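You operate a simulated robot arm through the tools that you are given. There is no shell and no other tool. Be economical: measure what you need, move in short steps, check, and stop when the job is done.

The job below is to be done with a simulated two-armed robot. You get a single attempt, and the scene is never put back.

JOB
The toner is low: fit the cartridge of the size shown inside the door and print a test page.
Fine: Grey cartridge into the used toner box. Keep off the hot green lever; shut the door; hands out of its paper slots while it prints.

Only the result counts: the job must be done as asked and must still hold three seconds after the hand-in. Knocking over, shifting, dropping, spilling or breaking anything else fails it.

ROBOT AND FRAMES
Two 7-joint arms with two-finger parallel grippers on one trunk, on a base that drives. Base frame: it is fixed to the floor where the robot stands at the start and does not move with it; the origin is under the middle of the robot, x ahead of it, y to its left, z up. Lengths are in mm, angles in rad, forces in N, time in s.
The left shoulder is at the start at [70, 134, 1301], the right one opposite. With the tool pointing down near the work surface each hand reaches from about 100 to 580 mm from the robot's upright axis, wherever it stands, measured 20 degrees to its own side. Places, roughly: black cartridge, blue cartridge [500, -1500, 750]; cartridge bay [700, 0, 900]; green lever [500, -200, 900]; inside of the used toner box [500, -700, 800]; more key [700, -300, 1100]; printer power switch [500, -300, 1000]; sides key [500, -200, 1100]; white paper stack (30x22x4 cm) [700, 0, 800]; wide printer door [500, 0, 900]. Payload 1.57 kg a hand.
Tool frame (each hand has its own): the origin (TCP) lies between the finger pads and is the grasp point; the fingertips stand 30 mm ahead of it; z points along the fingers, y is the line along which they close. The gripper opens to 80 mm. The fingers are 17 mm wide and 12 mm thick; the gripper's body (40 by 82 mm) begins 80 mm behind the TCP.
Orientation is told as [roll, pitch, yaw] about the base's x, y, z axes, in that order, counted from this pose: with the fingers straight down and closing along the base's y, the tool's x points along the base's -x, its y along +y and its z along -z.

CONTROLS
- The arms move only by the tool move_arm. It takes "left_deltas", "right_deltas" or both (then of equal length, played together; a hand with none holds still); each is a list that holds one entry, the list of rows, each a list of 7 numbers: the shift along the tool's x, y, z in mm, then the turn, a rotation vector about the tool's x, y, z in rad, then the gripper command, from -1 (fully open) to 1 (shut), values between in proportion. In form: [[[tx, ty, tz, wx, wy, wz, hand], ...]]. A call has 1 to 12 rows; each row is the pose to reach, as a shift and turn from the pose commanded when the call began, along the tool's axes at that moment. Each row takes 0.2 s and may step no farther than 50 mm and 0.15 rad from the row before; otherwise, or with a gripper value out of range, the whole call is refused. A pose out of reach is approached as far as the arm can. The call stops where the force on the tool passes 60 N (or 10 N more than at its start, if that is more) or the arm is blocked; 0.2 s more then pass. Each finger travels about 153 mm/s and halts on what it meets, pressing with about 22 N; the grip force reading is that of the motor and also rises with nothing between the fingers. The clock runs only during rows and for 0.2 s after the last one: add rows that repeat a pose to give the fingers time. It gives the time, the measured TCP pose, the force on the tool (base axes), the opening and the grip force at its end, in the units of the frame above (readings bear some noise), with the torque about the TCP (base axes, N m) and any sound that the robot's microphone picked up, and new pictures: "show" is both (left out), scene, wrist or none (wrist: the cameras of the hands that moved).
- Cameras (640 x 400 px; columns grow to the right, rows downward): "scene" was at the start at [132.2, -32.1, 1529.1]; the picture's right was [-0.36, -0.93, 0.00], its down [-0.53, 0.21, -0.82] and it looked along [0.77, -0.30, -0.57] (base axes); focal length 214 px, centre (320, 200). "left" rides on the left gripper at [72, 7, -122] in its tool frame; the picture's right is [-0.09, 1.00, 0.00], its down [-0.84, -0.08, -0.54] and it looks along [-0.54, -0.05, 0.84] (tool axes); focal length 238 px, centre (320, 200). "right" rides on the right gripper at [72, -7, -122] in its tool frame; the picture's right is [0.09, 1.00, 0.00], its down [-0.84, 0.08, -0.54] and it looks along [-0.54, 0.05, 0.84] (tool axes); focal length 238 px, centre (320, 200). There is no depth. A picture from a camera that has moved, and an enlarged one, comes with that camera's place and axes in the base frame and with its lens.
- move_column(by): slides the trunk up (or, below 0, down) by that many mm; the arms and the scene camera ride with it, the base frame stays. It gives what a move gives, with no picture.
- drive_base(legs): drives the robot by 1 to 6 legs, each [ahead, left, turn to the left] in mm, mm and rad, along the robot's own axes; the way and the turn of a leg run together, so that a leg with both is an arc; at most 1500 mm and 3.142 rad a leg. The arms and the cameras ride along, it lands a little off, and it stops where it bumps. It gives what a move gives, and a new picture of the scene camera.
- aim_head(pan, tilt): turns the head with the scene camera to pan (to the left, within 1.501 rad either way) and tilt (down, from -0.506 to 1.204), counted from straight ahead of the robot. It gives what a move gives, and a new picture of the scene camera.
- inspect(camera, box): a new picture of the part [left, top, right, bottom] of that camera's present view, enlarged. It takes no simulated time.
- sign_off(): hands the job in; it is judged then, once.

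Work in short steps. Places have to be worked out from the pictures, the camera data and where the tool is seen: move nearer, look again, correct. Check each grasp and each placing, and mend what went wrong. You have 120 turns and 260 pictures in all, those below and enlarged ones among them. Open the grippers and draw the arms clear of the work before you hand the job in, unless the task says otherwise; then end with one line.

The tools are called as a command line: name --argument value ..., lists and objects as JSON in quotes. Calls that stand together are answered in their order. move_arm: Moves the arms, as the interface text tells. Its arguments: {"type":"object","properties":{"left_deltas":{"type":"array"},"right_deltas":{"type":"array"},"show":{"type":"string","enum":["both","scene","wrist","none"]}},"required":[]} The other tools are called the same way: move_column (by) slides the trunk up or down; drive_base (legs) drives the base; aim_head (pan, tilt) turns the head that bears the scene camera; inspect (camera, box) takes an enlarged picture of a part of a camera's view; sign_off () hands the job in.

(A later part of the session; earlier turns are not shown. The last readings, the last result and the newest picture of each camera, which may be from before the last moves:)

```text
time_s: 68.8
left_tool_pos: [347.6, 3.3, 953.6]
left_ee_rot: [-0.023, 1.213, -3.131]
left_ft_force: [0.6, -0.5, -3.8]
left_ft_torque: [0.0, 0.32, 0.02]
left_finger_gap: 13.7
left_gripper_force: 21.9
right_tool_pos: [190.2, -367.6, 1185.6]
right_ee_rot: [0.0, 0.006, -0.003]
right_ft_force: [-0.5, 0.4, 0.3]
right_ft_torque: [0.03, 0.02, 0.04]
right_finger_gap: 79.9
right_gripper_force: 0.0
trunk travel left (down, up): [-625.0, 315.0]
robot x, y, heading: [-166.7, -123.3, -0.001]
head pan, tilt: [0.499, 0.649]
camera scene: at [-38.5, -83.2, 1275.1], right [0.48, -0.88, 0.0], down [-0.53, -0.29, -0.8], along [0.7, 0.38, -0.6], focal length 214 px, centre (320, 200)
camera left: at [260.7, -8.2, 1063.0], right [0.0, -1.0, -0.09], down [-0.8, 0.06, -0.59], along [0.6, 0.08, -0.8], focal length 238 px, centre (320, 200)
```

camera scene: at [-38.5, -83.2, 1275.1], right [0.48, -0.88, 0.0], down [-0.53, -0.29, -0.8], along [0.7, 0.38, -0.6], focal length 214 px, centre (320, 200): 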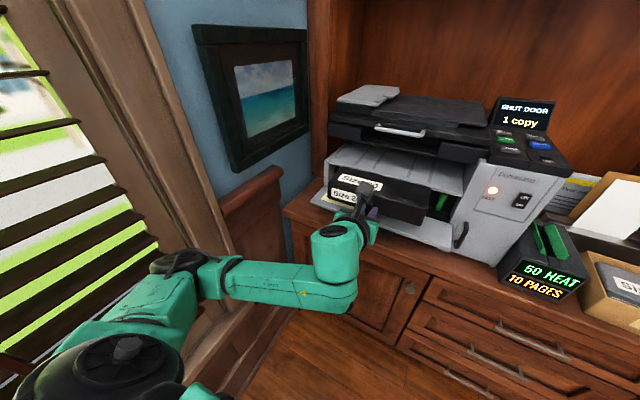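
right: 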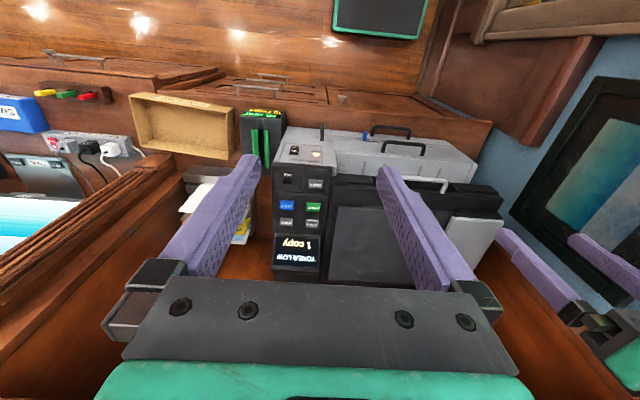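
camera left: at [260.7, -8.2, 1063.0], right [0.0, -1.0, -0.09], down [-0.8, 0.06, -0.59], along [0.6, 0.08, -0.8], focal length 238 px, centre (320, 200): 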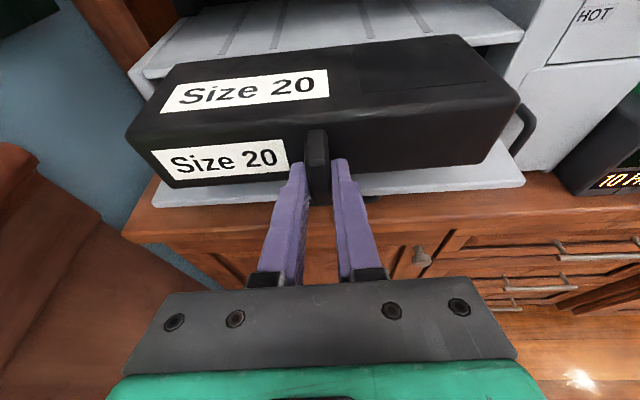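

Grip unchanged. I lower to z≈915, in front of the bay, and look.

move_arm --left_deltas '[[[-18, 3, 6, 0, 0, 0, 1], [-36, 6, 13, 0, 0.008, 0, 1]]]'

inspect --camera "scene" --box '[310, 130, 490, 250]'

```text
time_s: 69.4
left_tool_pos: [347.5, -4.9, 916.1]
left_ee_rot: [-0.025, 1.224, -3.131]
left_ft_force: [0.3, 0.1, -4.0]
left_ft_torque: [-0.03, 0.33, -0.01]
left_finger_gap: 13.7
left_gripper_force: 21.9
right_tool_pos: [190.2, -367.1, 1184.5]
right_ee_rot: [0.0, 0.005, -0.001]
right_ft_force: [-0.4, -0.3, 0.0]
right_ft_torque: [-0.03, 0.01, -0.02]
right_finger_gap: 79.8
right_gripper_force: 0.0
trunk travel left (down, up): [-625.0, 315.0]
robot x, y, heading: [-163.8, -124.4, 0.004]
head pan, tilt: [0.499, 0.649]
camera scene: at [-38.0, -83.2, 1275.0], right [0.48, -0.88, 0.0], down [-0.53, -0.29, -0.8], along [0.7, 0.38, -0.61], focal length 214 px, centre (320, 200)
camera left: at [259.2, -15.0, 1024.0], right [0.0, -1.0, -0.09], down [-0.8, 0.06, -0.6], along [0.6, 0.08, -0.79], focal length 238 px, centre (320, 200)
```

scene: 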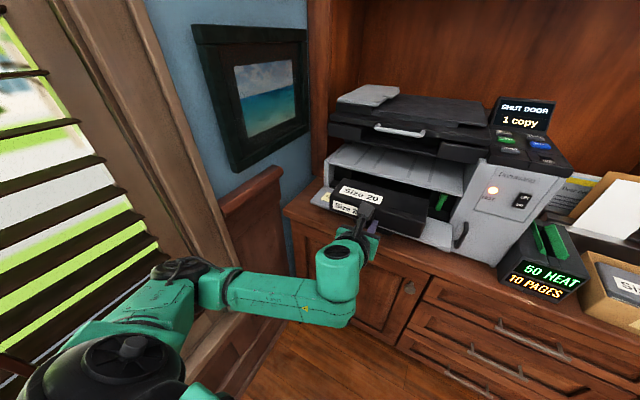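
left: 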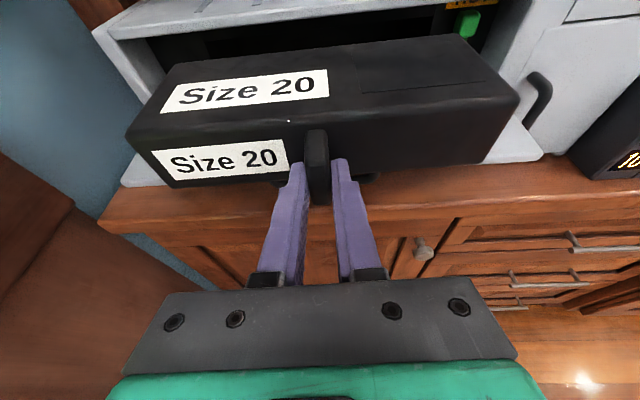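

```text
3.33 times, centred on (400, 190) of scene
camera zoom: at [-38.0, -83.2, 1275.0], right [0.48, -0.88, 0.0], down [-0.53, -0.29, -0.8], along [0.7, 0.38, -0.61], focal length 715 px, centre (53, 233)
```

zoom: 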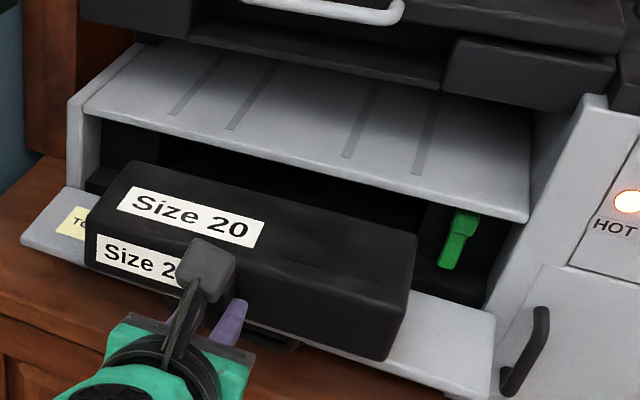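

I trim yaw by −0.03 and enter the bay mouth slowly to x≈420, z≈908.

move_arm --left_deltas '[[[5, -1, 17, -0.014, 0, 0.005, 1], [9, -2, 35, -0.028, 0, 0.01, 1], [13, -2, 52, -0.028, 0, 0.01, 1], [17, -3, 70, -0.028, 0, 0.01, 1]]]'

inspect --camera "scene" --box '[310, 130, 490, 250]'

```text
time_s: 70.4
left_tool_pos: [422.9, -0.2, 908.9]
left_ee_rot: [-0.019, 1.219, 3.124]
left_ft_force: [-0.1, 0.5, -4.1]
left_ft_torque: [-0.01, 0.32, 0.04]
left_finger_gap: 13.6
left_gripper_force: 21.7
right_tool_pos: [191.5, -368.0, 1184.7]
right_ee_rot: [0.0, 0.008, 0.0]
right_ft_force: [-0.4, -0.2, 0.1]
right_ft_torque: [0.03, 0.06, 0.03]
right_finger_gap: 80.1
right_gripper_force: 0.1
trunk travel left (down, up): [-625.0, 315.0]
robot x, y, heading: [-166.8, -130.3, 0.003]
head pan, tilt: [0.499, 0.649]
camera scene: at [-37.2, -83.3, 1274.9], right [0.48, -0.88, 0.0], down [-0.53, -0.29, -0.8], along [0.7, 0.38, -0.61], focal length 214 px, centre (320, 200)
camera left: at [333.8, -7.8, 1016.0], right [-0.03, -1.0, -0.09], down [-0.8, 0.08, -0.6], along [0.6, 0.06, -0.79], focal length 238 px, centre (320, 200)
```

scene: 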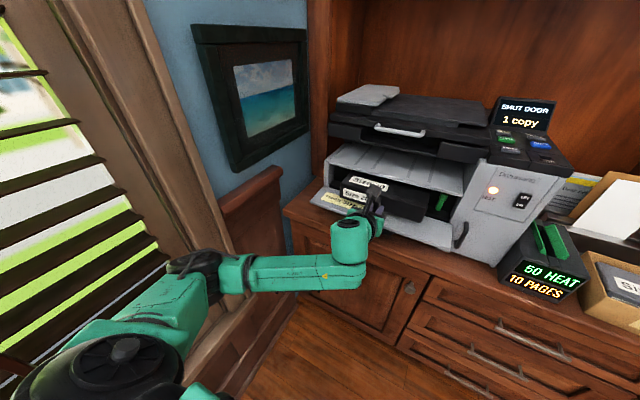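
left: 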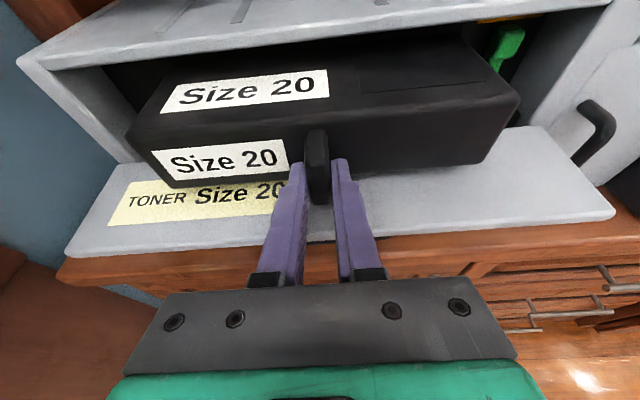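

```text
3.33 times, centred on (400, 190) of scene
camera zoom: at [-37.2, -83.3, 1274.9], right [0.48, -0.88, 0.0], down [-0.53, -0.29, -0.8], along [0.7, 0.38, -0.61], focal length 715 px, centre (53, 233)
```

zoom: 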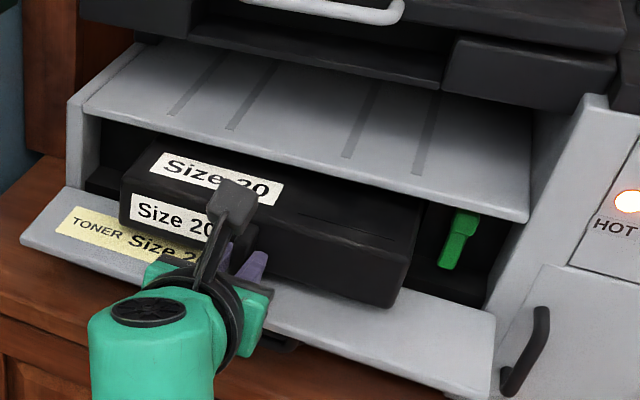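

Entering well with no contact. Continue 45 mm inwards.

move_arm --left_deltas '[[[3, 1, 14, 0, 0, 0, 1], [6, 2, 28, 0, 0, 0, 1], [11, 2, 43, 0, 0, 0, 1]]]'

```text
time_s: 70.9
left_tool_pos: [428.6, -0.9, 896.2]
left_ee_rot: [-0.028, 1.206, 3.117]
left_ft_force: [-48.0, 3.3, -10.3]
left_ft_torque: [0.17, -0.69, 0.44]
left_finger_gap: 13.9
left_gripper_force: 22.2
right_tool_pos: [182.8, -365.2, 1186.3]
right_ee_rot: [-0.002, -0.001, 0.003]
right_ft_force: [0.5, -0.3, 0.3]
right_ft_torque: [0.0, 0.09, 0.02]
right_finger_gap: 79.9
right_gripper_force: 0.0
trunk travel left (down, up): [-625.0, 315.0]
robot x, y, heading: [-167.1, -127.6, 0.003]
head pan, tilt: [0.499, 0.649]
stopped in row 2 (left hand): the force on the tool passed its limit at 69 N (the readings are from after the stop); the commanded pose is now the measured one
camera scene: at [-47.6, -81.1, 1275.7], right [0.48, -0.88, 0.0], down [-0.52, -0.29, -0.8], along [0.7, 0.38, -0.6], focal length 214 px, centre (320, 200)
camera left: at [342.3, -9.2, 1007.2], right [-0.03, -0.99, -0.1], down [-0.81, 0.08, -0.59], along [0.59, 0.06, -0.8], focal length 238 px, centre (320, 200)
```

scene: 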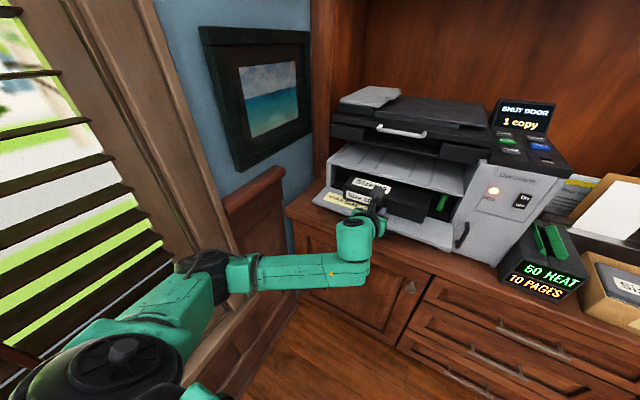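
left: 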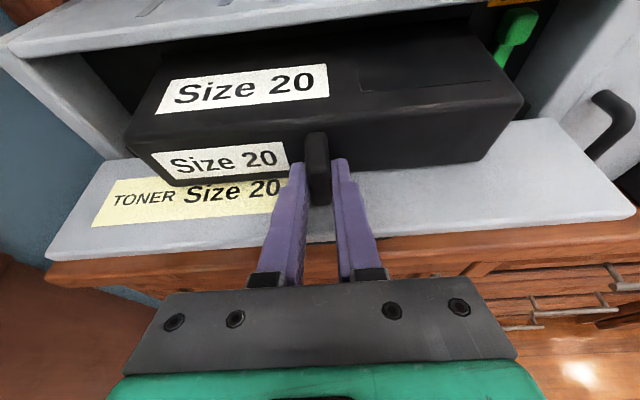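

The cartridge top met the recess frame: I am ~5 mm too high. Back off 25 mm and check the held attitude.

move_arm --left_deltas '[[[-4, 0, -12, 0, 0, 0, 1], [4, 0, -25, 0, 0.007, 0, 1]]]'

inspect --camera "scene" --box '[310, 130, 490, 250]'

```text
time_s: 71.5
left_tool_pos: [412.7, -1.2, 912.4]
left_ee_rot: [-0.029, 1.216, 3.117]
left_ft_force: [-0.2, 0.6, -3.6]
left_ft_torque: [-0.02, 0.33, 0.03]
left_finger_gap: 13.8
left_gripper_force: 22.4
right_tool_pos: [186.5, -366.7, 1185.5]
right_ee_rot: [0.0, 0.002, 0.001]
right_ft_force: [0.3, 0.1, 0.0]
right_ft_torque: [0.02, -0.07, 0.0]
right_finger_gap: 79.6
right_gripper_force: 0.0
trunk travel left (down, up): [-625.0, 315.0]
robot x, y, heading: [-167.0, -124.4, 0.008]
head pan, tilt: [0.499, 0.649]
camera scene: at [-41.4, -82.6, 1275.3], right [0.48, -0.88, 0.0], down [-0.53, -0.29, -0.8], along [0.7, 0.38, -0.6], focal length 214 px, centre (320, 200)
camera left: at [324.7, -8.4, 1021.8], right [-0.03, -0.99, -0.1], down [-0.8, 0.08, -0.6], along [0.6, 0.06, -0.8], focal length 238 px, centre (320, 200)
```

scene: 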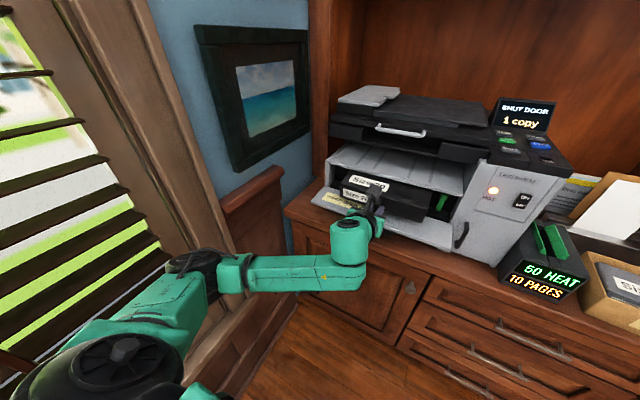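
left: 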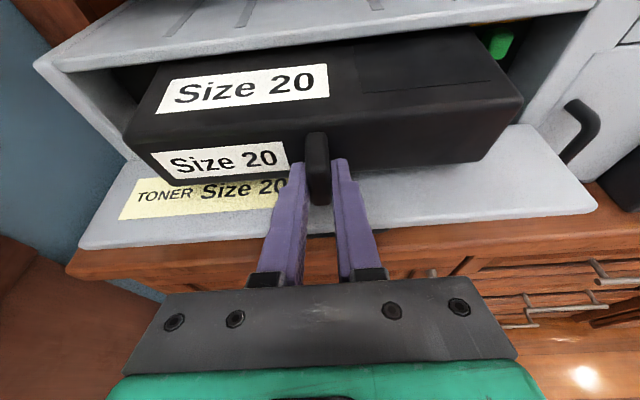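

```text
3.33 times, centred on (400, 190) of scene
camera zoom: at [-41.4, -82.6, 1275.3], right [0.48, -0.88, 0.0], down [-0.53, -0.29, -0.8], along [0.7, 0.38, -0.6], focal length 715 px, centre (53, 233)
```

zoom: 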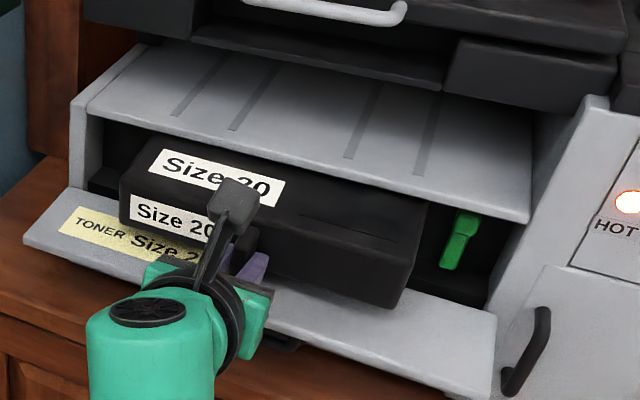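

The push tipped the held cartridge slightly nose-up (~5°). I pitch the hand down 0.09 to level it and look from the side again.

move_arm --left_deltas '[[[0, 0, -4, 0, -0.045, 0, 1], [0, 0, -8, 0, -0.09, 0, 1]]]'

inspect --camera "scene" --box '[320, 150, 460, 240]'

```text
time_s: 72.1
left_tool_pos: [406.6, -1.8, 915.4]
left_ee_rot: [-0.021, 1.124, 3.124]
left_ft_force: [0.3, 0.1, -3.7]
left_ft_torque: [0.03, 0.35, 0.02]
left_finger_gap: 13.9
left_gripper_force: 21.7
right_tool_pos: [189.9, -368.0, 1184.0]
right_ee_rot: [-0.001, 0.005, 0.001]
right_ft_force: [-0.3, 0.2, 0.3]
right_ft_torque: [-0.01, 0.03, 0.01]
right_finger_gap: 79.8
right_gripper_force: 0.0
trunk travel left (down, up): [-625.0, 315.0]
robot x, y, heading: [-167.9, -125.6, 0.003]
head pan, tilt: [0.499, 0.649]
camera scene: at [-39.7, -83.0, 1275.1], right [0.48, -0.88, 0.0], down [-0.53, -0.29, -0.8], along [0.7, 0.38, -0.6], focal length 214 px, centre (320, 200)
camera left: at [330.7, -10.2, 1031.5], right [-0.04, -0.99, -0.09], down [-0.85, 0.08, -0.52], along [0.52, 0.06, -0.85], focal length 238 px, centre (320, 200)
```

scene: 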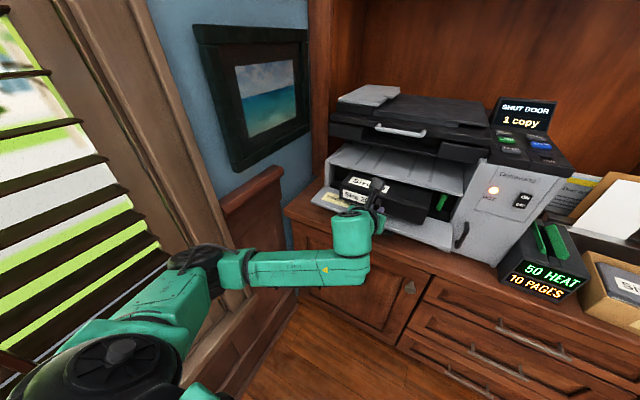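
left: 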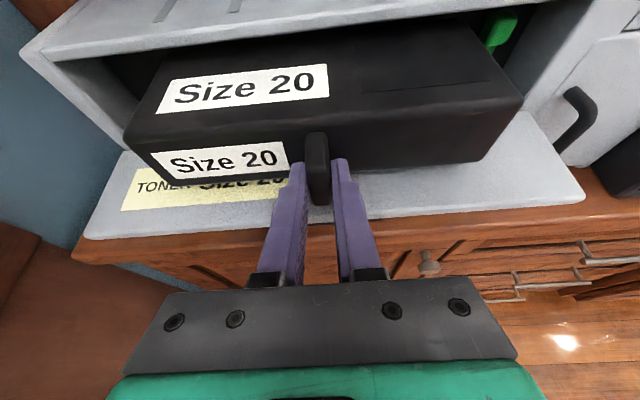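

```text
4.44 times, centred on (390, 195) of scene
camera zoom: at [-39.7, -83.0, 1275.1], right [0.48, -0.88, 0.0], down [-0.53, -0.29, -0.8], along [0.7, 0.38, -0.6], focal length 953 px, centre (9, 222)
```

zoom: 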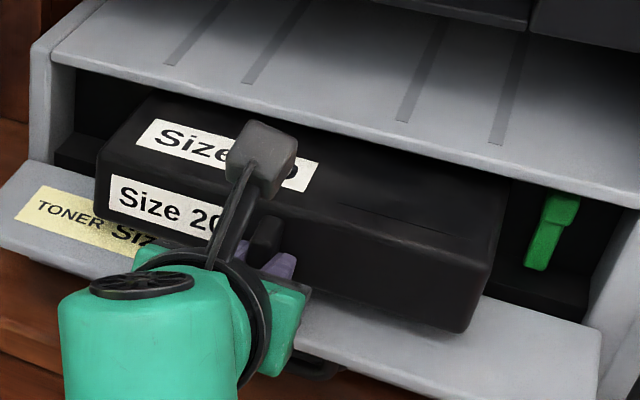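

I enlarge the wrist view to measure the cartridge's attitude from its top edges.

inspect --camera "left" --box '[100, 0, 540, 220]'

```text
1.45 times, centred on (320, 110) of left
camera zoom: at [330.7, -10.2, 1031.5], right [-0.04, -0.99, -0.09], down [-0.85, 0.08, -0.52], along [0.52, 0.06, -0.85], focal length 347 px, centre (320, 331)
```

zoom: 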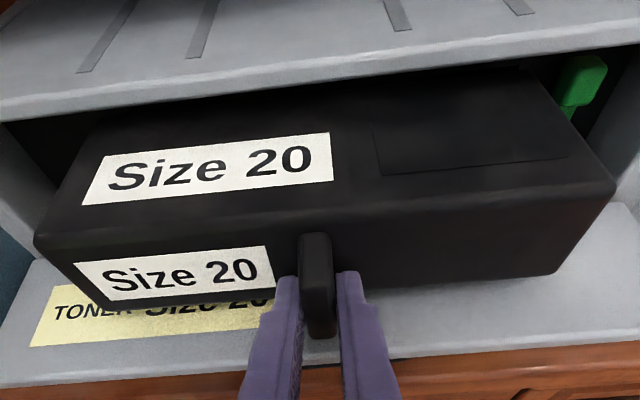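

Now it's about 1.5° nose-down; I give back 0.02 and lower to z≈903 just ahead of the recess frame.

move_arm --left_deltas '[[[-4, 0, 6, 0, 0.02, 0, 1], [-7, 0, 12, 0, 0.02, 0, 1], [-7, 0, 12, 0, 0.02, 0, 1]]]'

```text
time_s: 72.9
left_tool_pos: [414.8, -1.6, 903.6]
left_ee_rot: [-0.021, 1.145, 3.123]
left_ft_force: [0.0, 0.5, -4.4]
left_ft_torque: [-0.01, 0.34, 0.02]
left_finger_gap: 13.7
left_gripper_force: 22.2
right_tool_pos: [190.4, -366.2, 1183.5]
right_ee_rot: [0.001, 0.005, 0.001]
right_ft_force: [0.1, -1.0, -0.1]
right_ft_torque: [0.04, 0.02, 0.0]
right_finger_gap: 80.0
right_gripper_force: 0.1
trunk travel left (down, up): [-625.0, 315.0]
robot x, y, heading: [-163.4, -129.0, 0.004]
head pan, tilt: [0.499, 0.649]
camera scene: at [-39.2, -82.9, 1275.0], right [0.48, -0.88, 0.0], down [-0.53, -0.29, -0.8], along [0.7, 0.38, -0.61], focal length 214 px, centre (320, 200)
camera left: at [335.5, -9.6, 1017.7], right [-0.04, -0.99, -0.09], down [-0.84, 0.08, -0.54], along [0.54, 0.06, -0.84], focal length 238 px, centre (320, 200)
```

scene: 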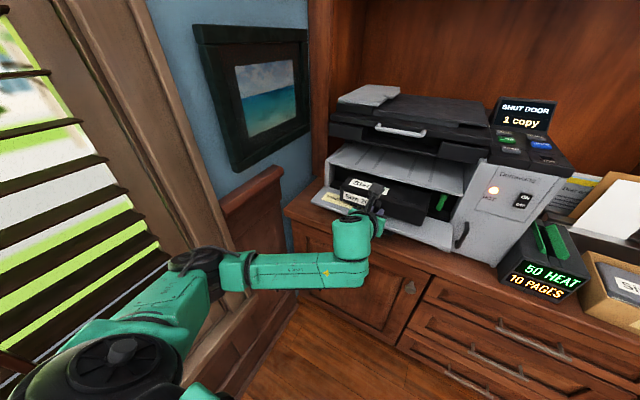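
left: 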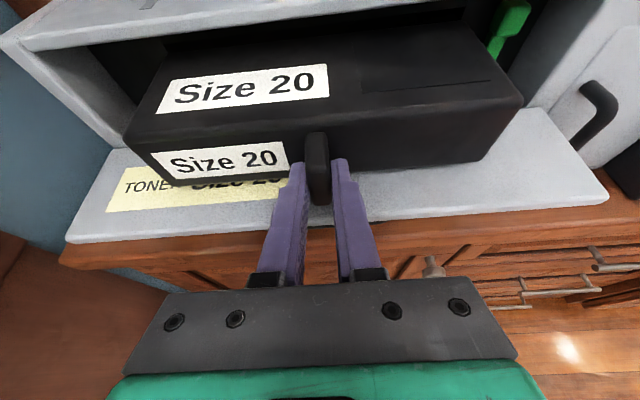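

No floor contact yet. I lower a further 4 mm to feel for the sill.

move_arm --left_deltas '[[[-2, 0, 1, 0, 0, 0, 1], [-4, 0, 2, 0, 0, 0, 1], [-4, 0, 2, 0, 0, 0, 1]]]' --show "none"

```text
time_s: 73.7
left_tool_pos: [416.1, -2.8, 898.7]
left_ee_rot: [-0.021, 1.146, 3.124]
left_ft_force: [0.6, -1.0, -3.9]
left_ft_torque: [-0.15, 0.22, -0.01]
left_finger_gap: 13.6
left_gripper_force: 22.0
right_tool_pos: [190.0, -367.1, 1184.9]
right_ee_rot: [0.001, 0.004, 0.0]
right_ft_force: [-0.2, -0.6, -0.5]
right_ft_torque: [0.03, -0.02, 0.02]
right_finger_gap: 80.0
right_gripper_force: 0.1
trunk travel left (down, up): [-625.0, 315.0]
robot x, y, heading: [-164.7, -124.4, 0.004]
head pan, tilt: [0.499, 0.649]
```

First light touch of the floor at z≈899. I raise 2 mm and slide in slowly.

move_arm --left_deltas '[[[5, 0, 6, 0, 0, 0, 1], [8, 0, 13, 0, 0, 0, 1], [11, 0, 20, 0, 0, 0, 1], [14, 0, 27, 0, 0, 0, 1]]]'

```text
time_s: 74.7
left_tool_pos: [446.8, -1.2, 900.2]
left_ee_rot: [-0.022, 1.144, 3.125]
left_ft_force: [0.8, -0.5, -4.0]
left_ft_torque: [-0.11, 0.25, 0.02]
left_finger_gap: 13.6
left_gripper_force: 22.0
right_tool_pos: [188.9, -366.4, 1185.6]
right_ee_rot: [0.001, 0.005, 0.0]
right_ft_force: [0.8, 0.6, 0.6]
right_ft_torque: [0.01, -0.01, 0.0]
right_finger_gap: 79.8
right_gripper_force: 0.0
trunk travel left (down, up): [-625.0, 315.0]
robot x, y, heading: [-165.5, -125.7, 0.006]
head pan, tilt: [0.499, 0.649]
camera scene: at [-39.3, -82.9, 1275.0], right [0.48, -0.88, 0.0], down [-0.53, -0.29, -0.8], along [0.7, 0.38, -0.61], focal length 214 px, centre (320, 200)
camera left: at [366.2, -9.9, 1014.5], right [-0.04, -0.99, -0.09], down [-0.84, 0.08, -0.54], along [0.54, 0.06, -0.84], focal length 238 px, centre (320, 200)
```

scene: 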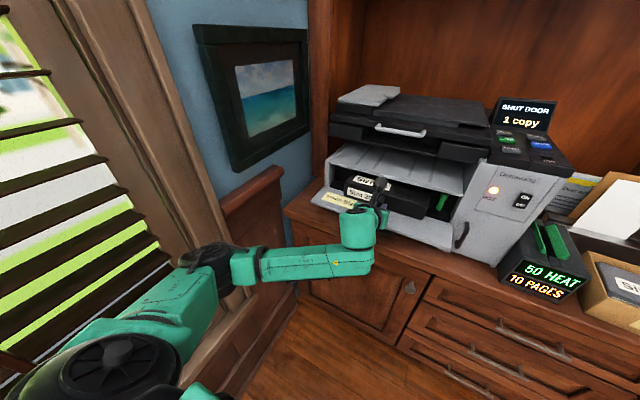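
left: 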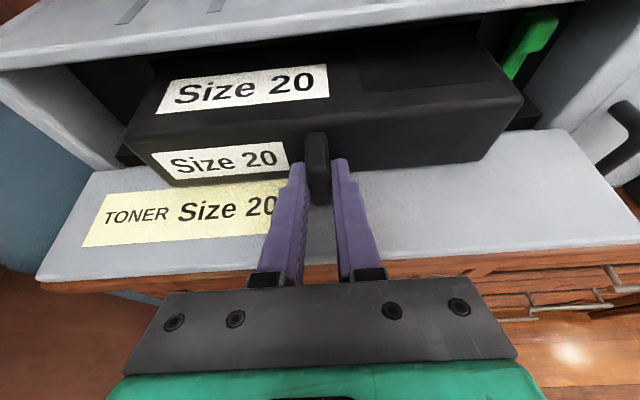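

It passed the frame with no resistance. I slide further in.

move_arm --left_deltas '[[[3, 0, 8, 0, 0, 0, 1], [7, 0, 16, 0, 0, 0, 1], [10, 0, 24, 0, 0, 0, 1], [13, 0, 31, 0, 0, 0, 1], [17, 0, 38, 0, 0, 0, 1]]]' --show "wrist"

```text
time_s: 75.9
left_tool_pos: [487.8, -0.6, 900.5]
left_ee_rot: [-0.02, 1.144, 3.123]
left_ft_force: [-0.6, -1.2, -2.2]
left_ft_torque: [-0.33, 0.27, -0.06]
left_finger_gap: 14.0
left_gripper_force: 21.9
right_tool_pos: [190.1, -366.4, 1184.8]
right_ee_rot: [0.0, 0.005, 0.0]
right_ft_force: [1.0, -0.4, 0.4]
right_ft_torque: [0.02, 0.02, 0.01]
right_finger_gap: 80.1
right_gripper_force: 0.1
trunk travel left (down, up): [-625.0, 315.0]
robot x, y, heading: [-164.5, -125.1, 0.009]
head pan, tilt: [0.499, 0.649]
camera left: at [408.3, -9.1, 1015.1], right [-0.04, -1.0, -0.09], down [-0.84, 0.08, -0.54], along [0.54, 0.06, -0.84], focal length 238 px, centre (320, 200)
```

left: 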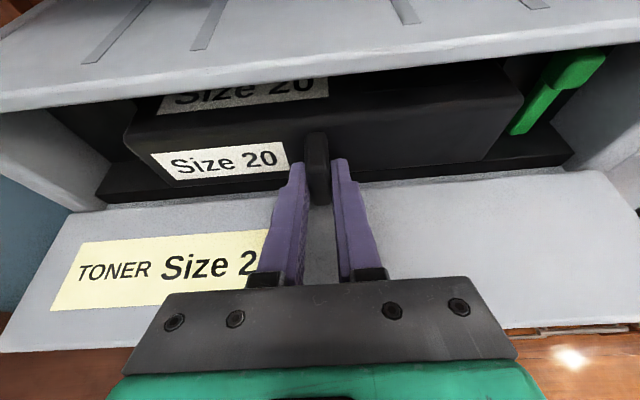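

Nearly home. I push to the seat, expecting the stop near x≈527.

move_arm --left_deltas '[[[3, 0, 8, 0, 0, 0, 1], [7, 0, 16, 0, 0, 0, 1], [10, 0, 24, 0, 0, 0, 1], [13, 0, 31, 0, 0, 0, 1], [16, 0, 37, 0, 0, 0, 1]]]'

```text
time_s: 77.1
left_tool_pos: [526.1, -1.6, 899.8]
left_ee_rot: [-0.021, 1.147, 3.124]
left_ft_force: [-3.9, -0.1, 2.5]
left_ft_torque: [-0.28, 0.17, -0.18]
left_finger_gap: 13.5
left_gripper_force: 22.4
right_tool_pos: [187.0, -366.6, 1185.1]
right_ee_rot: [-0.001, 0.003, 0.001]
right_ft_force: [0.0, -0.7, -0.1]
right_ft_torque: [0.02, -0.01, 0.01]
right_finger_gap: 79.9
right_gripper_force: 0.1
trunk travel left (down, up): [-625.0, 315.0]
robot x, y, heading: [-163.9, -123.2, 0.0]
head pan, tilt: [0.499, 0.649]
camera scene: at [-41.6, -83.0, 1275.3], right [0.48, -0.88, 0.0], down [-0.53, -0.29, -0.8], along [0.7, 0.38, -0.6], focal length 214 px, centre (320, 200)
camera left: at [447.1, -9.8, 1014.9], right [-0.04, -0.99, -0.09], down [-0.84, 0.08, -0.54], along [0.54, 0.06, -0.84], focal length 238 px, centre (320, 200)
```

scene: 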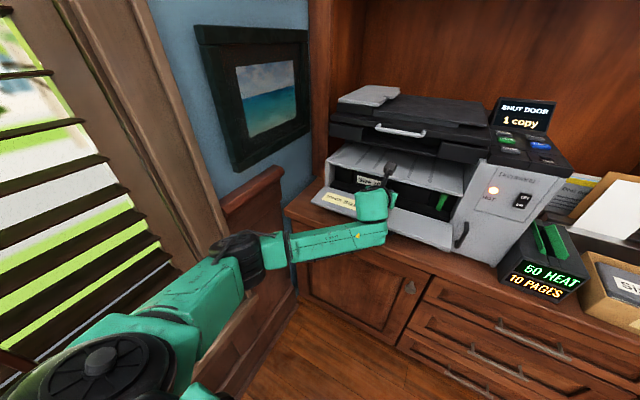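
left: 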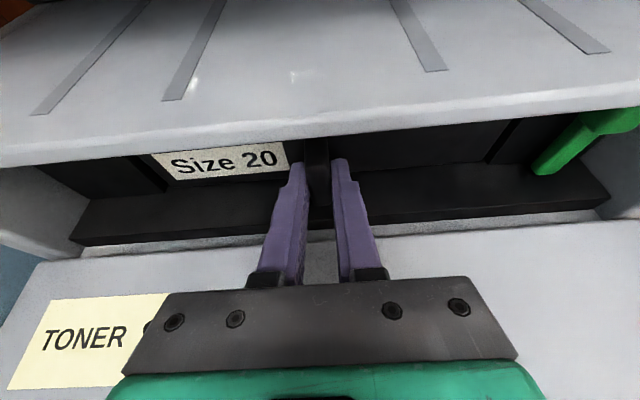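

It looks nearly flush. I press a few mm more to seat firmly.

move_arm --left_deltas '[[[2, 0, 4, 0, 0, 0, 1], [4, 0, 8, 0, 0, 0, 1], [6, 0, 13, 0, 0, 0, 1]]]' --show "wrist"

```text
time_s: 78.0
left_tool_pos: [528.2, -1.8, 902.8]
left_ee_rot: [-0.023, 1.145, 3.121]
left_ft_force: [-39.6, 1.9, 5.7]
left_ft_torque: [0.01, -0.06, -0.07]
left_finger_gap: 14.0
left_gripper_force: 22.3
right_tool_pos: [177.0, -365.4, 1189.1]
right_ee_rot: [0.0, -0.007, 0.003]
right_ft_force: [0.1, -0.3, 0.0]
right_ft_torque: [0.03, 0.01, 0.0]
right_finger_gap: 79.9
right_gripper_force: 0.0
trunk travel left (down, up): [-625.0, 315.0]
robot x, y, heading: [-166.2, -128.1, 0.01]
head pan, tilt: [0.499, 0.649]
stopped in row 3 (left hand): the force on the tool passed its limit at 63 N (the readings are from after the stop); the commanded pose is now the measured one
camera left: at [448.3, -10.2, 1016.6], right [-0.04, -0.99, -0.09], down [-0.84, 0.08, -0.54], along [0.54, 0.06, -0.84], focal length 238 px, centre (320, 200)
```

left: 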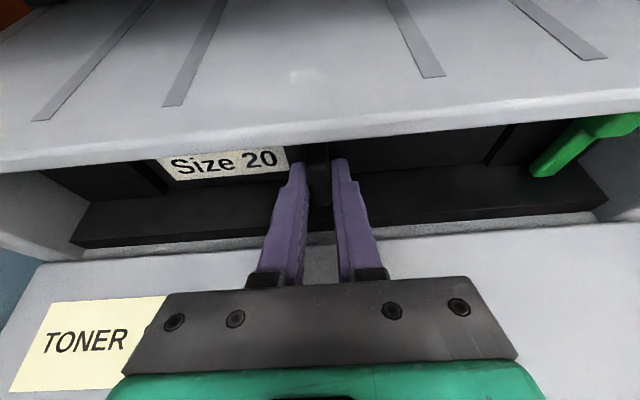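

Seated (63 N stop at x≈528). I release and withdraw.

move_arm --left_deltas '[[[0, 0, 0, 0, 0, 0, 0.3], [0, 0, 0, 0, 0, 0, 0], [-8, 0, -18, 0, 0, 0, 0], [-15, 0, -45, 0, 0, 0, 0], [-15, 0, -85, 0, 0, 0, 0], [-15, 0, -125, 0, 0, 0, 0]]]'

```text
time_s: 79.3
left_tool_pos: [415.7, -4.0, 934.2]
left_ee_rot: [-0.022, 1.136, 3.125]
left_ft_force: [-0.2, -0.2, 0.4]
left_ft_torque: [-0.03, 0.0, -0.02]
left_finger_gap: 40.1
left_gripper_force: 0.0
right_tool_pos: [187.1, -366.7, 1185.8]
right_ee_rot: [0.0, 0.004, 0.001]
right_ft_force: [-0.7, 0.1, 0.5]
right_ft_torque: [-0.01, 0.0, -0.01]
right_finger_gap: 80.0
right_gripper_force: 0.1
trunk travel left (down, up): [-625.0, 315.0]
robot x, y, heading: [-169.3, -126.4, 0.003]
head pan, tilt: [0.499, 0.649]
camera scene: at [-42.5, -82.5, 1275.3], right [0.48, -0.88, 0.0], down [-0.53, -0.29, -0.8], along [0.7, 0.38, -0.6], focal length 214 px, centre (320, 200)
camera left: at [338.4, -12.0, 1049.1], right [-0.04, -0.99, -0.09], down [-0.84, 0.08, -0.53], along [0.54, 0.06, -0.84], focal length 238 px, centre (320, 200)
```

scene: 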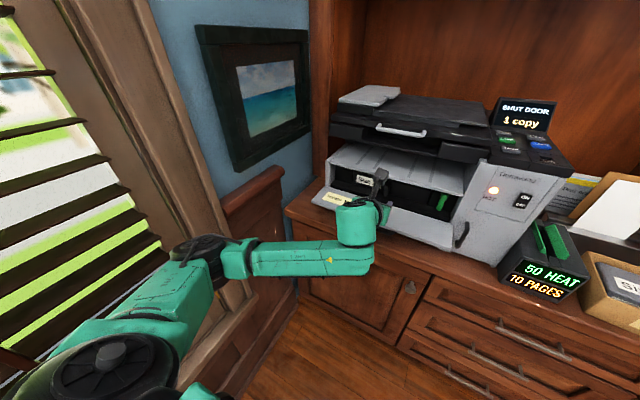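
left: 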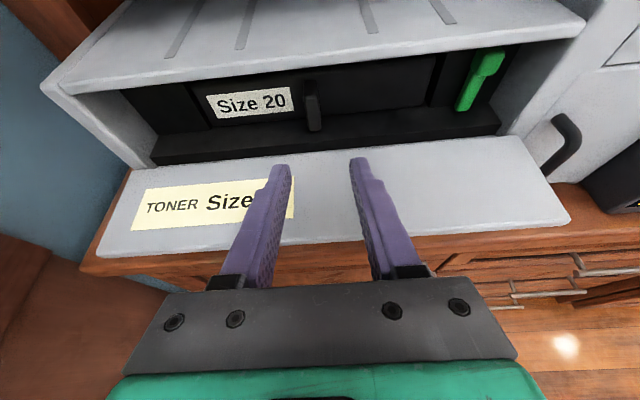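

The black cartridge is flush. To close the door, I bring the closed left fingers, level, beneath the door's front edge at y≈−95 (clear of its handle).

move_arm --left_deltas '[[[-15, 28, -34, 0, 0, 0, 0.5], [-30, 56, -66, 0, 0.1, 0, 1], [-34, 80, -73, 0, 0.24, 0, 1], [-50, 91, -66, 0, 0.37, 0, 1], [-80, 91, -52, 0, 0.44, 0, 1], [-110, 91, -38, 0, 0.44, 0, 1], [-135, 91, -26, 0, 0.44, 0, 1]]]'

```text
time_s: 81.0
left_tool_pos: [338.1, -93.6, 821.2]
left_ee_rot: [-2.065, 1.561, 1.079]
left_ft_force: [-0.3, 0.2, -0.3]
left_ft_torque: [-0.02, -0.03, 0.01]
left_finger_gap: 0.0
left_gripper_force: 21.5
right_tool_pos: [188.5, -366.3, 1184.9]
right_ee_rot: [0.0, 0.004, 0.002]
right_ft_force: [0.0, 0.0, 0.5]
right_ft_torque: [0.03, 0.02, 0.04]
right_finger_gap: 80.2
right_gripper_force: 0.1
trunk travel left (down, up): [-625.0, 315.0]
robot x, y, heading: [-167.3, -125.4, 0.007]
head pan, tilt: [0.499, 0.649]
camera scene: at [-41.1, -82.9, 1275.2], right [0.48, -0.88, 0.0], down [-0.53, -0.29, -0.8], along [0.7, 0.38, -0.6], focal length 214 px, centre (320, 200)
camera left: at [217.5, -102.3, 892.0], right [0.0, -0.99, -0.1], down [-0.54, 0.09, -0.84], along [0.84, 0.05, -0.54], focal length 238 px, centre (320, 200)
```

scene: 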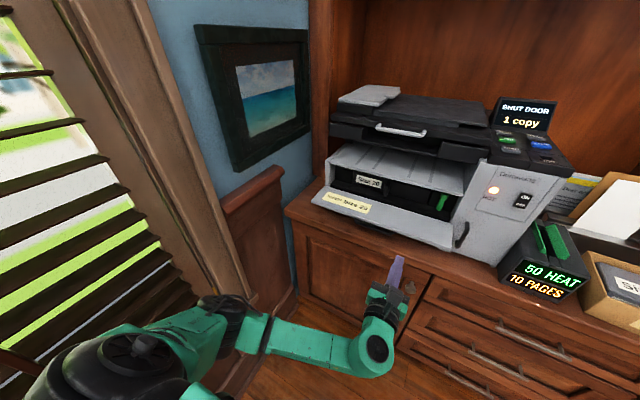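
left: 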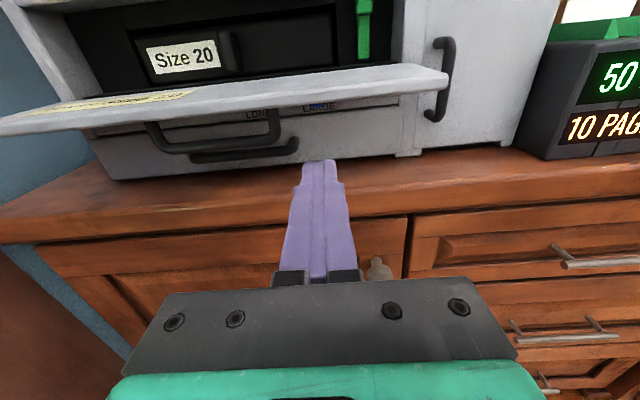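

Shifting to y≈−120 to stay off the blue slider, I go under the edge and begin lifting.

move_arm --left_deltas '[[[3, 27, 20, 0, 0, 0, 1], [5, 27, 45, 0, 0, 0, 1], [8, 27, 65, 0, 0, 0, 1], [18, 27, 65, 0, 0, 0, 1], [30, 27, 65, 0, 0, 0, 1], [42, 27, 66, 0, 0, 0, 1], [54, 27, 68, 0, 0, 0, 1]]]'

```text
time_s: 82.5
left_tool_pos: [408.3, -120.4, 874.4]
left_ee_rot: [-1.945, 1.56, 1.199]
left_ft_force: [0.4, -0.2, -1.4]
left_ft_torque: [-0.01, 0.04, 0.01]
left_finger_gap: 0.0
left_gripper_force: 21.7
right_tool_pos: [188.6, -366.6, 1185.2]
right_ee_rot: [-0.001, 0.005, 0.001]
right_ft_force: [-0.7, 0.3, 0.1]
right_ft_torque: [0.0, -0.01, -0.02]
right_finger_gap: 79.8
right_gripper_force: 0.0
trunk travel left (down, up): [-625.0, 315.0]
robot x, y, heading: [-166.2, -122.7, -0.0]
head pan, tilt: [0.499, 0.649]
camera scene: at [-40.8, -82.9, 1275.1], right [0.48, -0.88, 0.0], down [-0.53, -0.29, -0.8], along [0.7, 0.38, -0.6], focal length 214 px, centre (320, 200)
camera left: at [286.4, -128.4, 945.6], right [0.0, -0.99, -0.1], down [-0.54, 0.09, -0.84], along [0.84, 0.06, -0.54], focal length 238 px, centre (320, 200)
```

scene: 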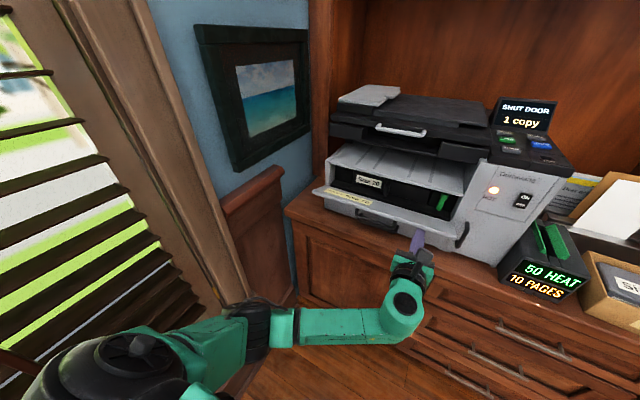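
left: 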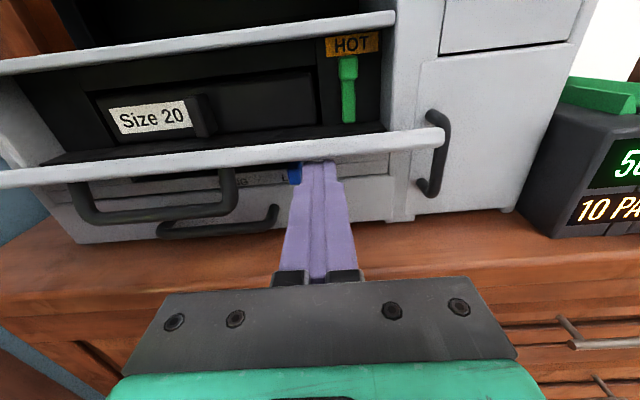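

The fingers are under the door and it is rising. I continue up and inwards along the arc.

move_arm --left_deltas '[[[10, 0, 3, 0, 0, 0, 1], [20, 0, 8, 0, 0, 0, 1], [30, 0, 14, 0, 0, 0, 1], [39, 0, 22, 0, 0, 0, 1], [47, 0, 31, 0, 0, 0, 1], [53, 0, 41, 0, 0, 0, 1]]]'

```text
time_s: 84.0
left_tool_pos: [448.3, -121.5, 928.5]
left_ee_rot: [-2.069, 1.56, 1.072]
left_ft_force: [0.0, 0.1, -1.2]
left_ft_torque: [0.01, -0.01, 0.0]
left_finger_gap: 0.0
left_gripper_force: 21.9
right_tool_pos: [188.0, -367.9, 1185.1]
right_ee_rot: [0.0, 0.006, 0.003]
right_ft_force: [-0.3, -0.6, 0.2]
right_ft_torque: [-0.01, -0.04, 0.01]
right_finger_gap: 79.8
right_gripper_force: 0.2
trunk travel left (down, up): [-625.0, 315.0]
robot x, y, heading: [-166.2, -126.7, 0.006]
head pan, tilt: [0.499, 0.649]
camera scene: at [-41.0, -83.1, 1275.1], right [0.48, -0.88, 0.0], down [-0.53, -0.29, -0.8], along [0.7, 0.39, -0.6], focal length 214 px, centre (320, 200)
camera left: at [326.2, -128.1, 999.8], right [0.0, -0.99, -0.1], down [-0.54, 0.09, -0.84], along [0.84, 0.05, -0.53], focal length 238 px, centre (320, 200)
```

scene: 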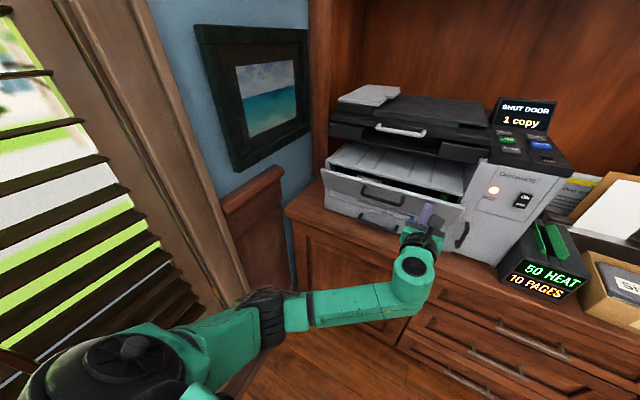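
left: 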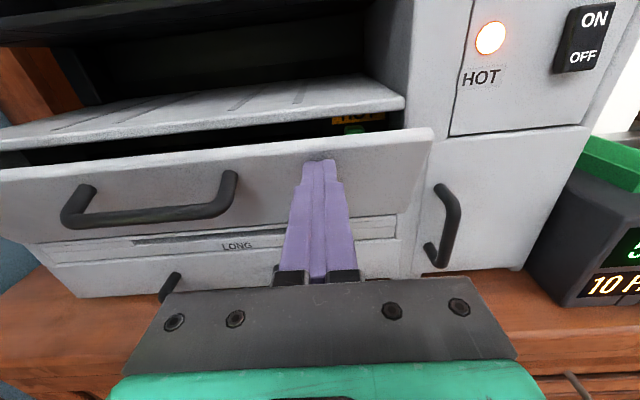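

About 20° remains. I push forward until it closes.

move_arm --left_deltas '[[[2, 0, 10, 0, 0, 0, 1], [3, 0, 20, 0, 0, 0, 1], [3, 0, 29, 0, 0, 0, 1], [3, 0, 37, 0, 0, 0, 1], [3, 0, 45, 0, 0, 0, 1], [3, 0, 53, 0, 0, 0, 1]]]'

```text
time_s: 85.2
left_tool_pos: [481.1, -119.7, 931.4]
left_ee_rot: [-2.067, 1.56, 1.072]
left_ft_force: [-34.5, 5.5, 3.1]
left_ft_torque: [0.07, 0.17, 0.21]
left_finger_gap: 0.0
left_gripper_force: 21.2
right_tool_pos: [176.4, -363.8, 1189.5]
right_ee_rot: [-0.002, -0.003, 0.004]
right_ft_force: [-0.4, -0.4, 0.1]
right_ft_torque: [-0.04, -0.03, -0.06]
right_finger_gap: 80.1
right_gripper_force: 0.1
trunk travel left (down, up): [-625.0, 315.0]
robot x, y, heading: [-170.3, -123.5, 0.0]
head pan, tilt: [0.499, 0.649]
stopped in row 6 (left hand): the force on the tool passed its limit at 71 N (the readings are from after the stop); the commanded pose is now the measured one
camera scene: at [-53.8, -80.0, 1276.4], right [0.48, -0.87, 0.01], down [-0.52, -0.29, -0.8], along [0.7, 0.38, -0.6], focal length 214 px, centre (320, 200)
camera left: at [359.3, -127.3, 1001.8], right [0.0, -0.99, -0.1], down [-0.54, 0.09, -0.84], along [0.84, 0.05, -0.53], focal length 238 px, centre (320, 200)
```

scene: 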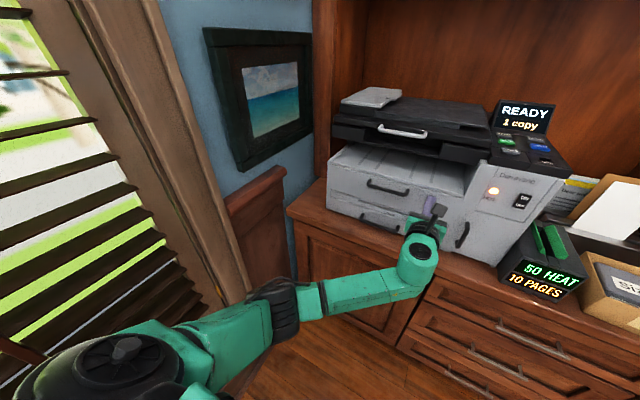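
left: 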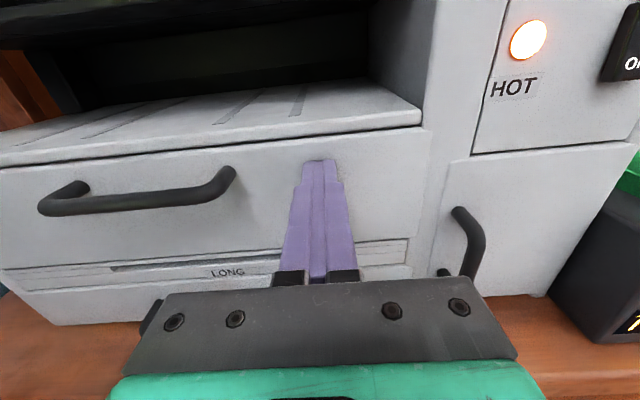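

Display now reads "READY / 1 copy". I retract the left hand, drive right, and raise the trunk to work on the key panel.

move_arm --left_deltas '[[[0, 0, -40, 0, 0, 0, 1], [0, 0, -80, 0, 0, 0, 1], [0, 0, -120, 0, 0, 0, 1]]]' --show "wrist"

drive_base --legs '[[0, -225, 0]]'

move_column --by 200

aim_head --pan 0.3 --tilt 0.65

```text
time_s: 86.0
left_tool_pos: [369.6, -119.8, 926.1]
left_ee_rot: [-1.023, 1.559, 2.115]
left_ft_force: [-0.1, -0.1, -0.1]
left_ft_torque: [0.0, -0.05, 0.01]
left_finger_gap: 0.2
left_gripper_force: 21.3
right_tool_pos: [188.2, -367.3, 1184.2]
right_ee_rot: [0.0, 0.005, 0.001]
right_ft_force: [-0.2, 0.2, 0.2]
right_ft_torque: [0.02, 0.03, -0.03]
right_finger_gap: 80.3
right_gripper_force: 0.0
trunk travel left (down, up): [-625.0, 315.0]
robot x, y, heading: [-170.5, -124.6, 0.004]
head pan, tilt: [0.499, 0.649]
camera left: at [250.3, -126.7, 997.0], right [0.0, -0.99, -0.1], down [-0.55, 0.09, -0.83], along [0.84, 0.06, -0.54], focal length 238 px, centre (320, 200)
```

left: 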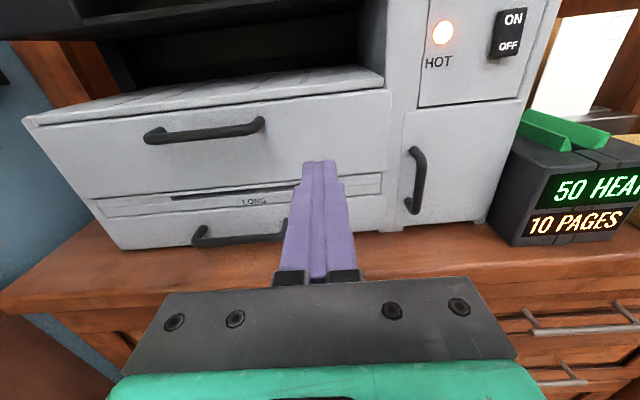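

```text
time_s: 87.8
left_tool_pos: [372.1, -340.4, 926.0]
left_ee_rot: [-1.086, 1.559, 2.064]
left_ft_force: [0.7, -0.5, 0.6]
left_ft_torque: [-0.02, 0.0, 0.01]
left_finger_gap: 0.0
left_gripper_force: 21.2
right_tool_pos: [191.9, -589.3, 1185.9]
right_ee_rot: [0.0, 0.005, 0.011]
right_ft_force: [0.1, -0.4, 0.3]
right_ft_torque: [0.04, 0.02, 0.01]
right_finger_gap: 80.2
right_gripper_force: 0.1
trunk travel left (down, up): [-625.0, 315.0]
robot x, y, heading: [-167.5, -347.8, 0.012]
head pan, tilt: [0.499, 0.649]
camera scene: at [-40.3, -306.6, 1275.1], right [0.49, -0.87, 0.0], down [-0.53, -0.3, -0.8], along [0.69, 0.39, -0.6], focal length 214 px, centre (320, 200)
```

scene: 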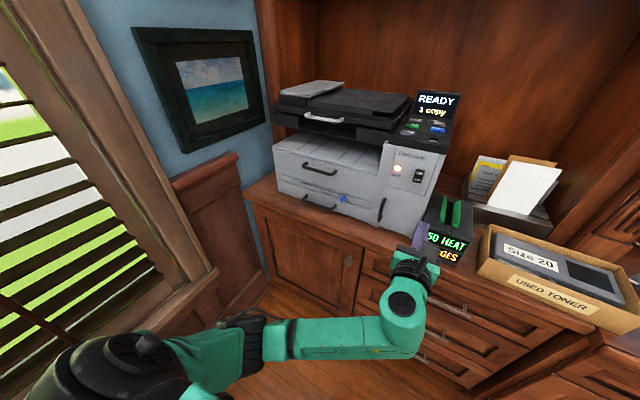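

```text
time_s: 89.9
left_tool_pos: [372.5, -339.4, 1126.3]
left_ee_rot: [-1.086, 1.56, 2.063]
left_ft_force: [1.5, -0.8, -0.3]
left_ft_torque: [0.0, 0.01, -0.01]
left_finger_gap: 0.0
left_gripper_force: 21.5
right_tool_pos: [192.3, -588.1, 1384.9]
right_ee_rot: [-0.001, 0.006, 0.01]
right_ft_force: [0.1, -0.2, -0.3]
right_ft_torque: [-0.02, 0.02, -0.02]
right_finger_gap: 80.0
right_gripper_force: 0.1
trunk travel left (down, up): [-825.0, 115.0]
robot x, y, heading: [-166.6, -348.0, 0.015]
head pan, tilt: [0.499, 0.649]
```

```text
time_s: 90.7
left_tool_pos: [372.8, -339.8, 1125.8]
left_ee_rot: [-1.087, 1.56, 2.061]
left_ft_force: [-0.1, -0.1, -0.4]
left_ft_torque: [0.0, -0.05, 0.02]
left_finger_gap: 0.2
left_gripper_force: 20.8
right_tool_pos: [192.9, -588.0, 1385.6]
right_ee_rot: [0.001, 0.006, 0.011]
right_ft_force: [0.0, -0.4, 0.6]
right_ft_torque: [0.01, -0.02, 0.02]
right_finger_gap: 80.1
right_gripper_force: 0.1
trunk travel left (down, up): [-825.0, 115.0]
robot x, y, heading: [-167.3, -348.4, 0.012]
head pan, tilt: [0.3, 0.649]
camera scene: at [-33.3, -322.6, 1475.1], right [0.31, -0.95, 0.0], down [-0.57, -0.19, -0.8], along [0.76, 0.25, -0.6], focal length 214 px, centre (320, 200)
```

scene: 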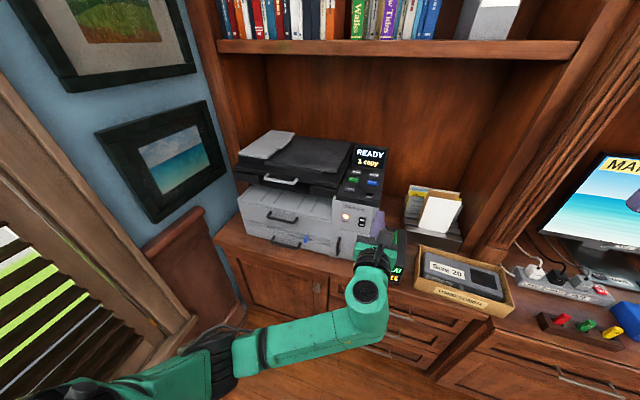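

I enlarge the panel and the slider.

inspect --camera "scene" --box '[330, 140, 400, 235]'

inspect --camera "scene" --box '[230, 180, 350, 265]'

```text
4.21 times, centred on (365, 188) of scene
camera zoom: at [-33.3, -322.6, 1475.1], right [0.31, -0.95, 0.0], down [-0.57, -0.19, -0.8], along [0.76, 0.25, -0.6], focal length 903 px, centre (130, 253)
```

zoom: 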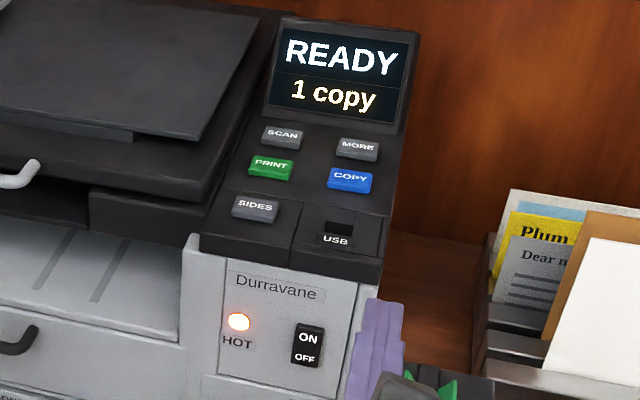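

```text
4.71 times, centred on (290, 222) of scene
camera zoom: at [-33.3, -322.6, 1475.1], right [0.31, -0.95, 0.0], down [-0.57, -0.19, -0.8], along [0.76, 0.25, -0.6], focal length 1009 px, centre (461, 94)
```

zoom: 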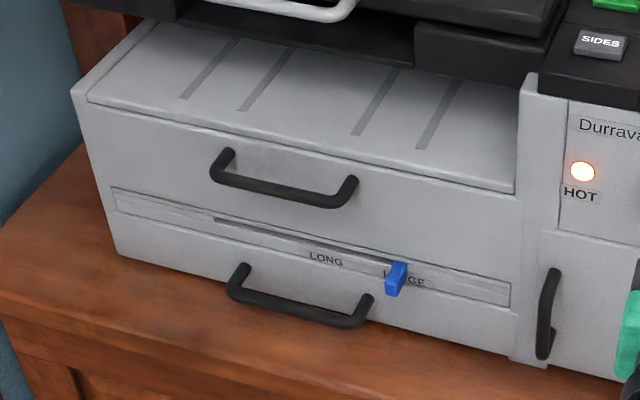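

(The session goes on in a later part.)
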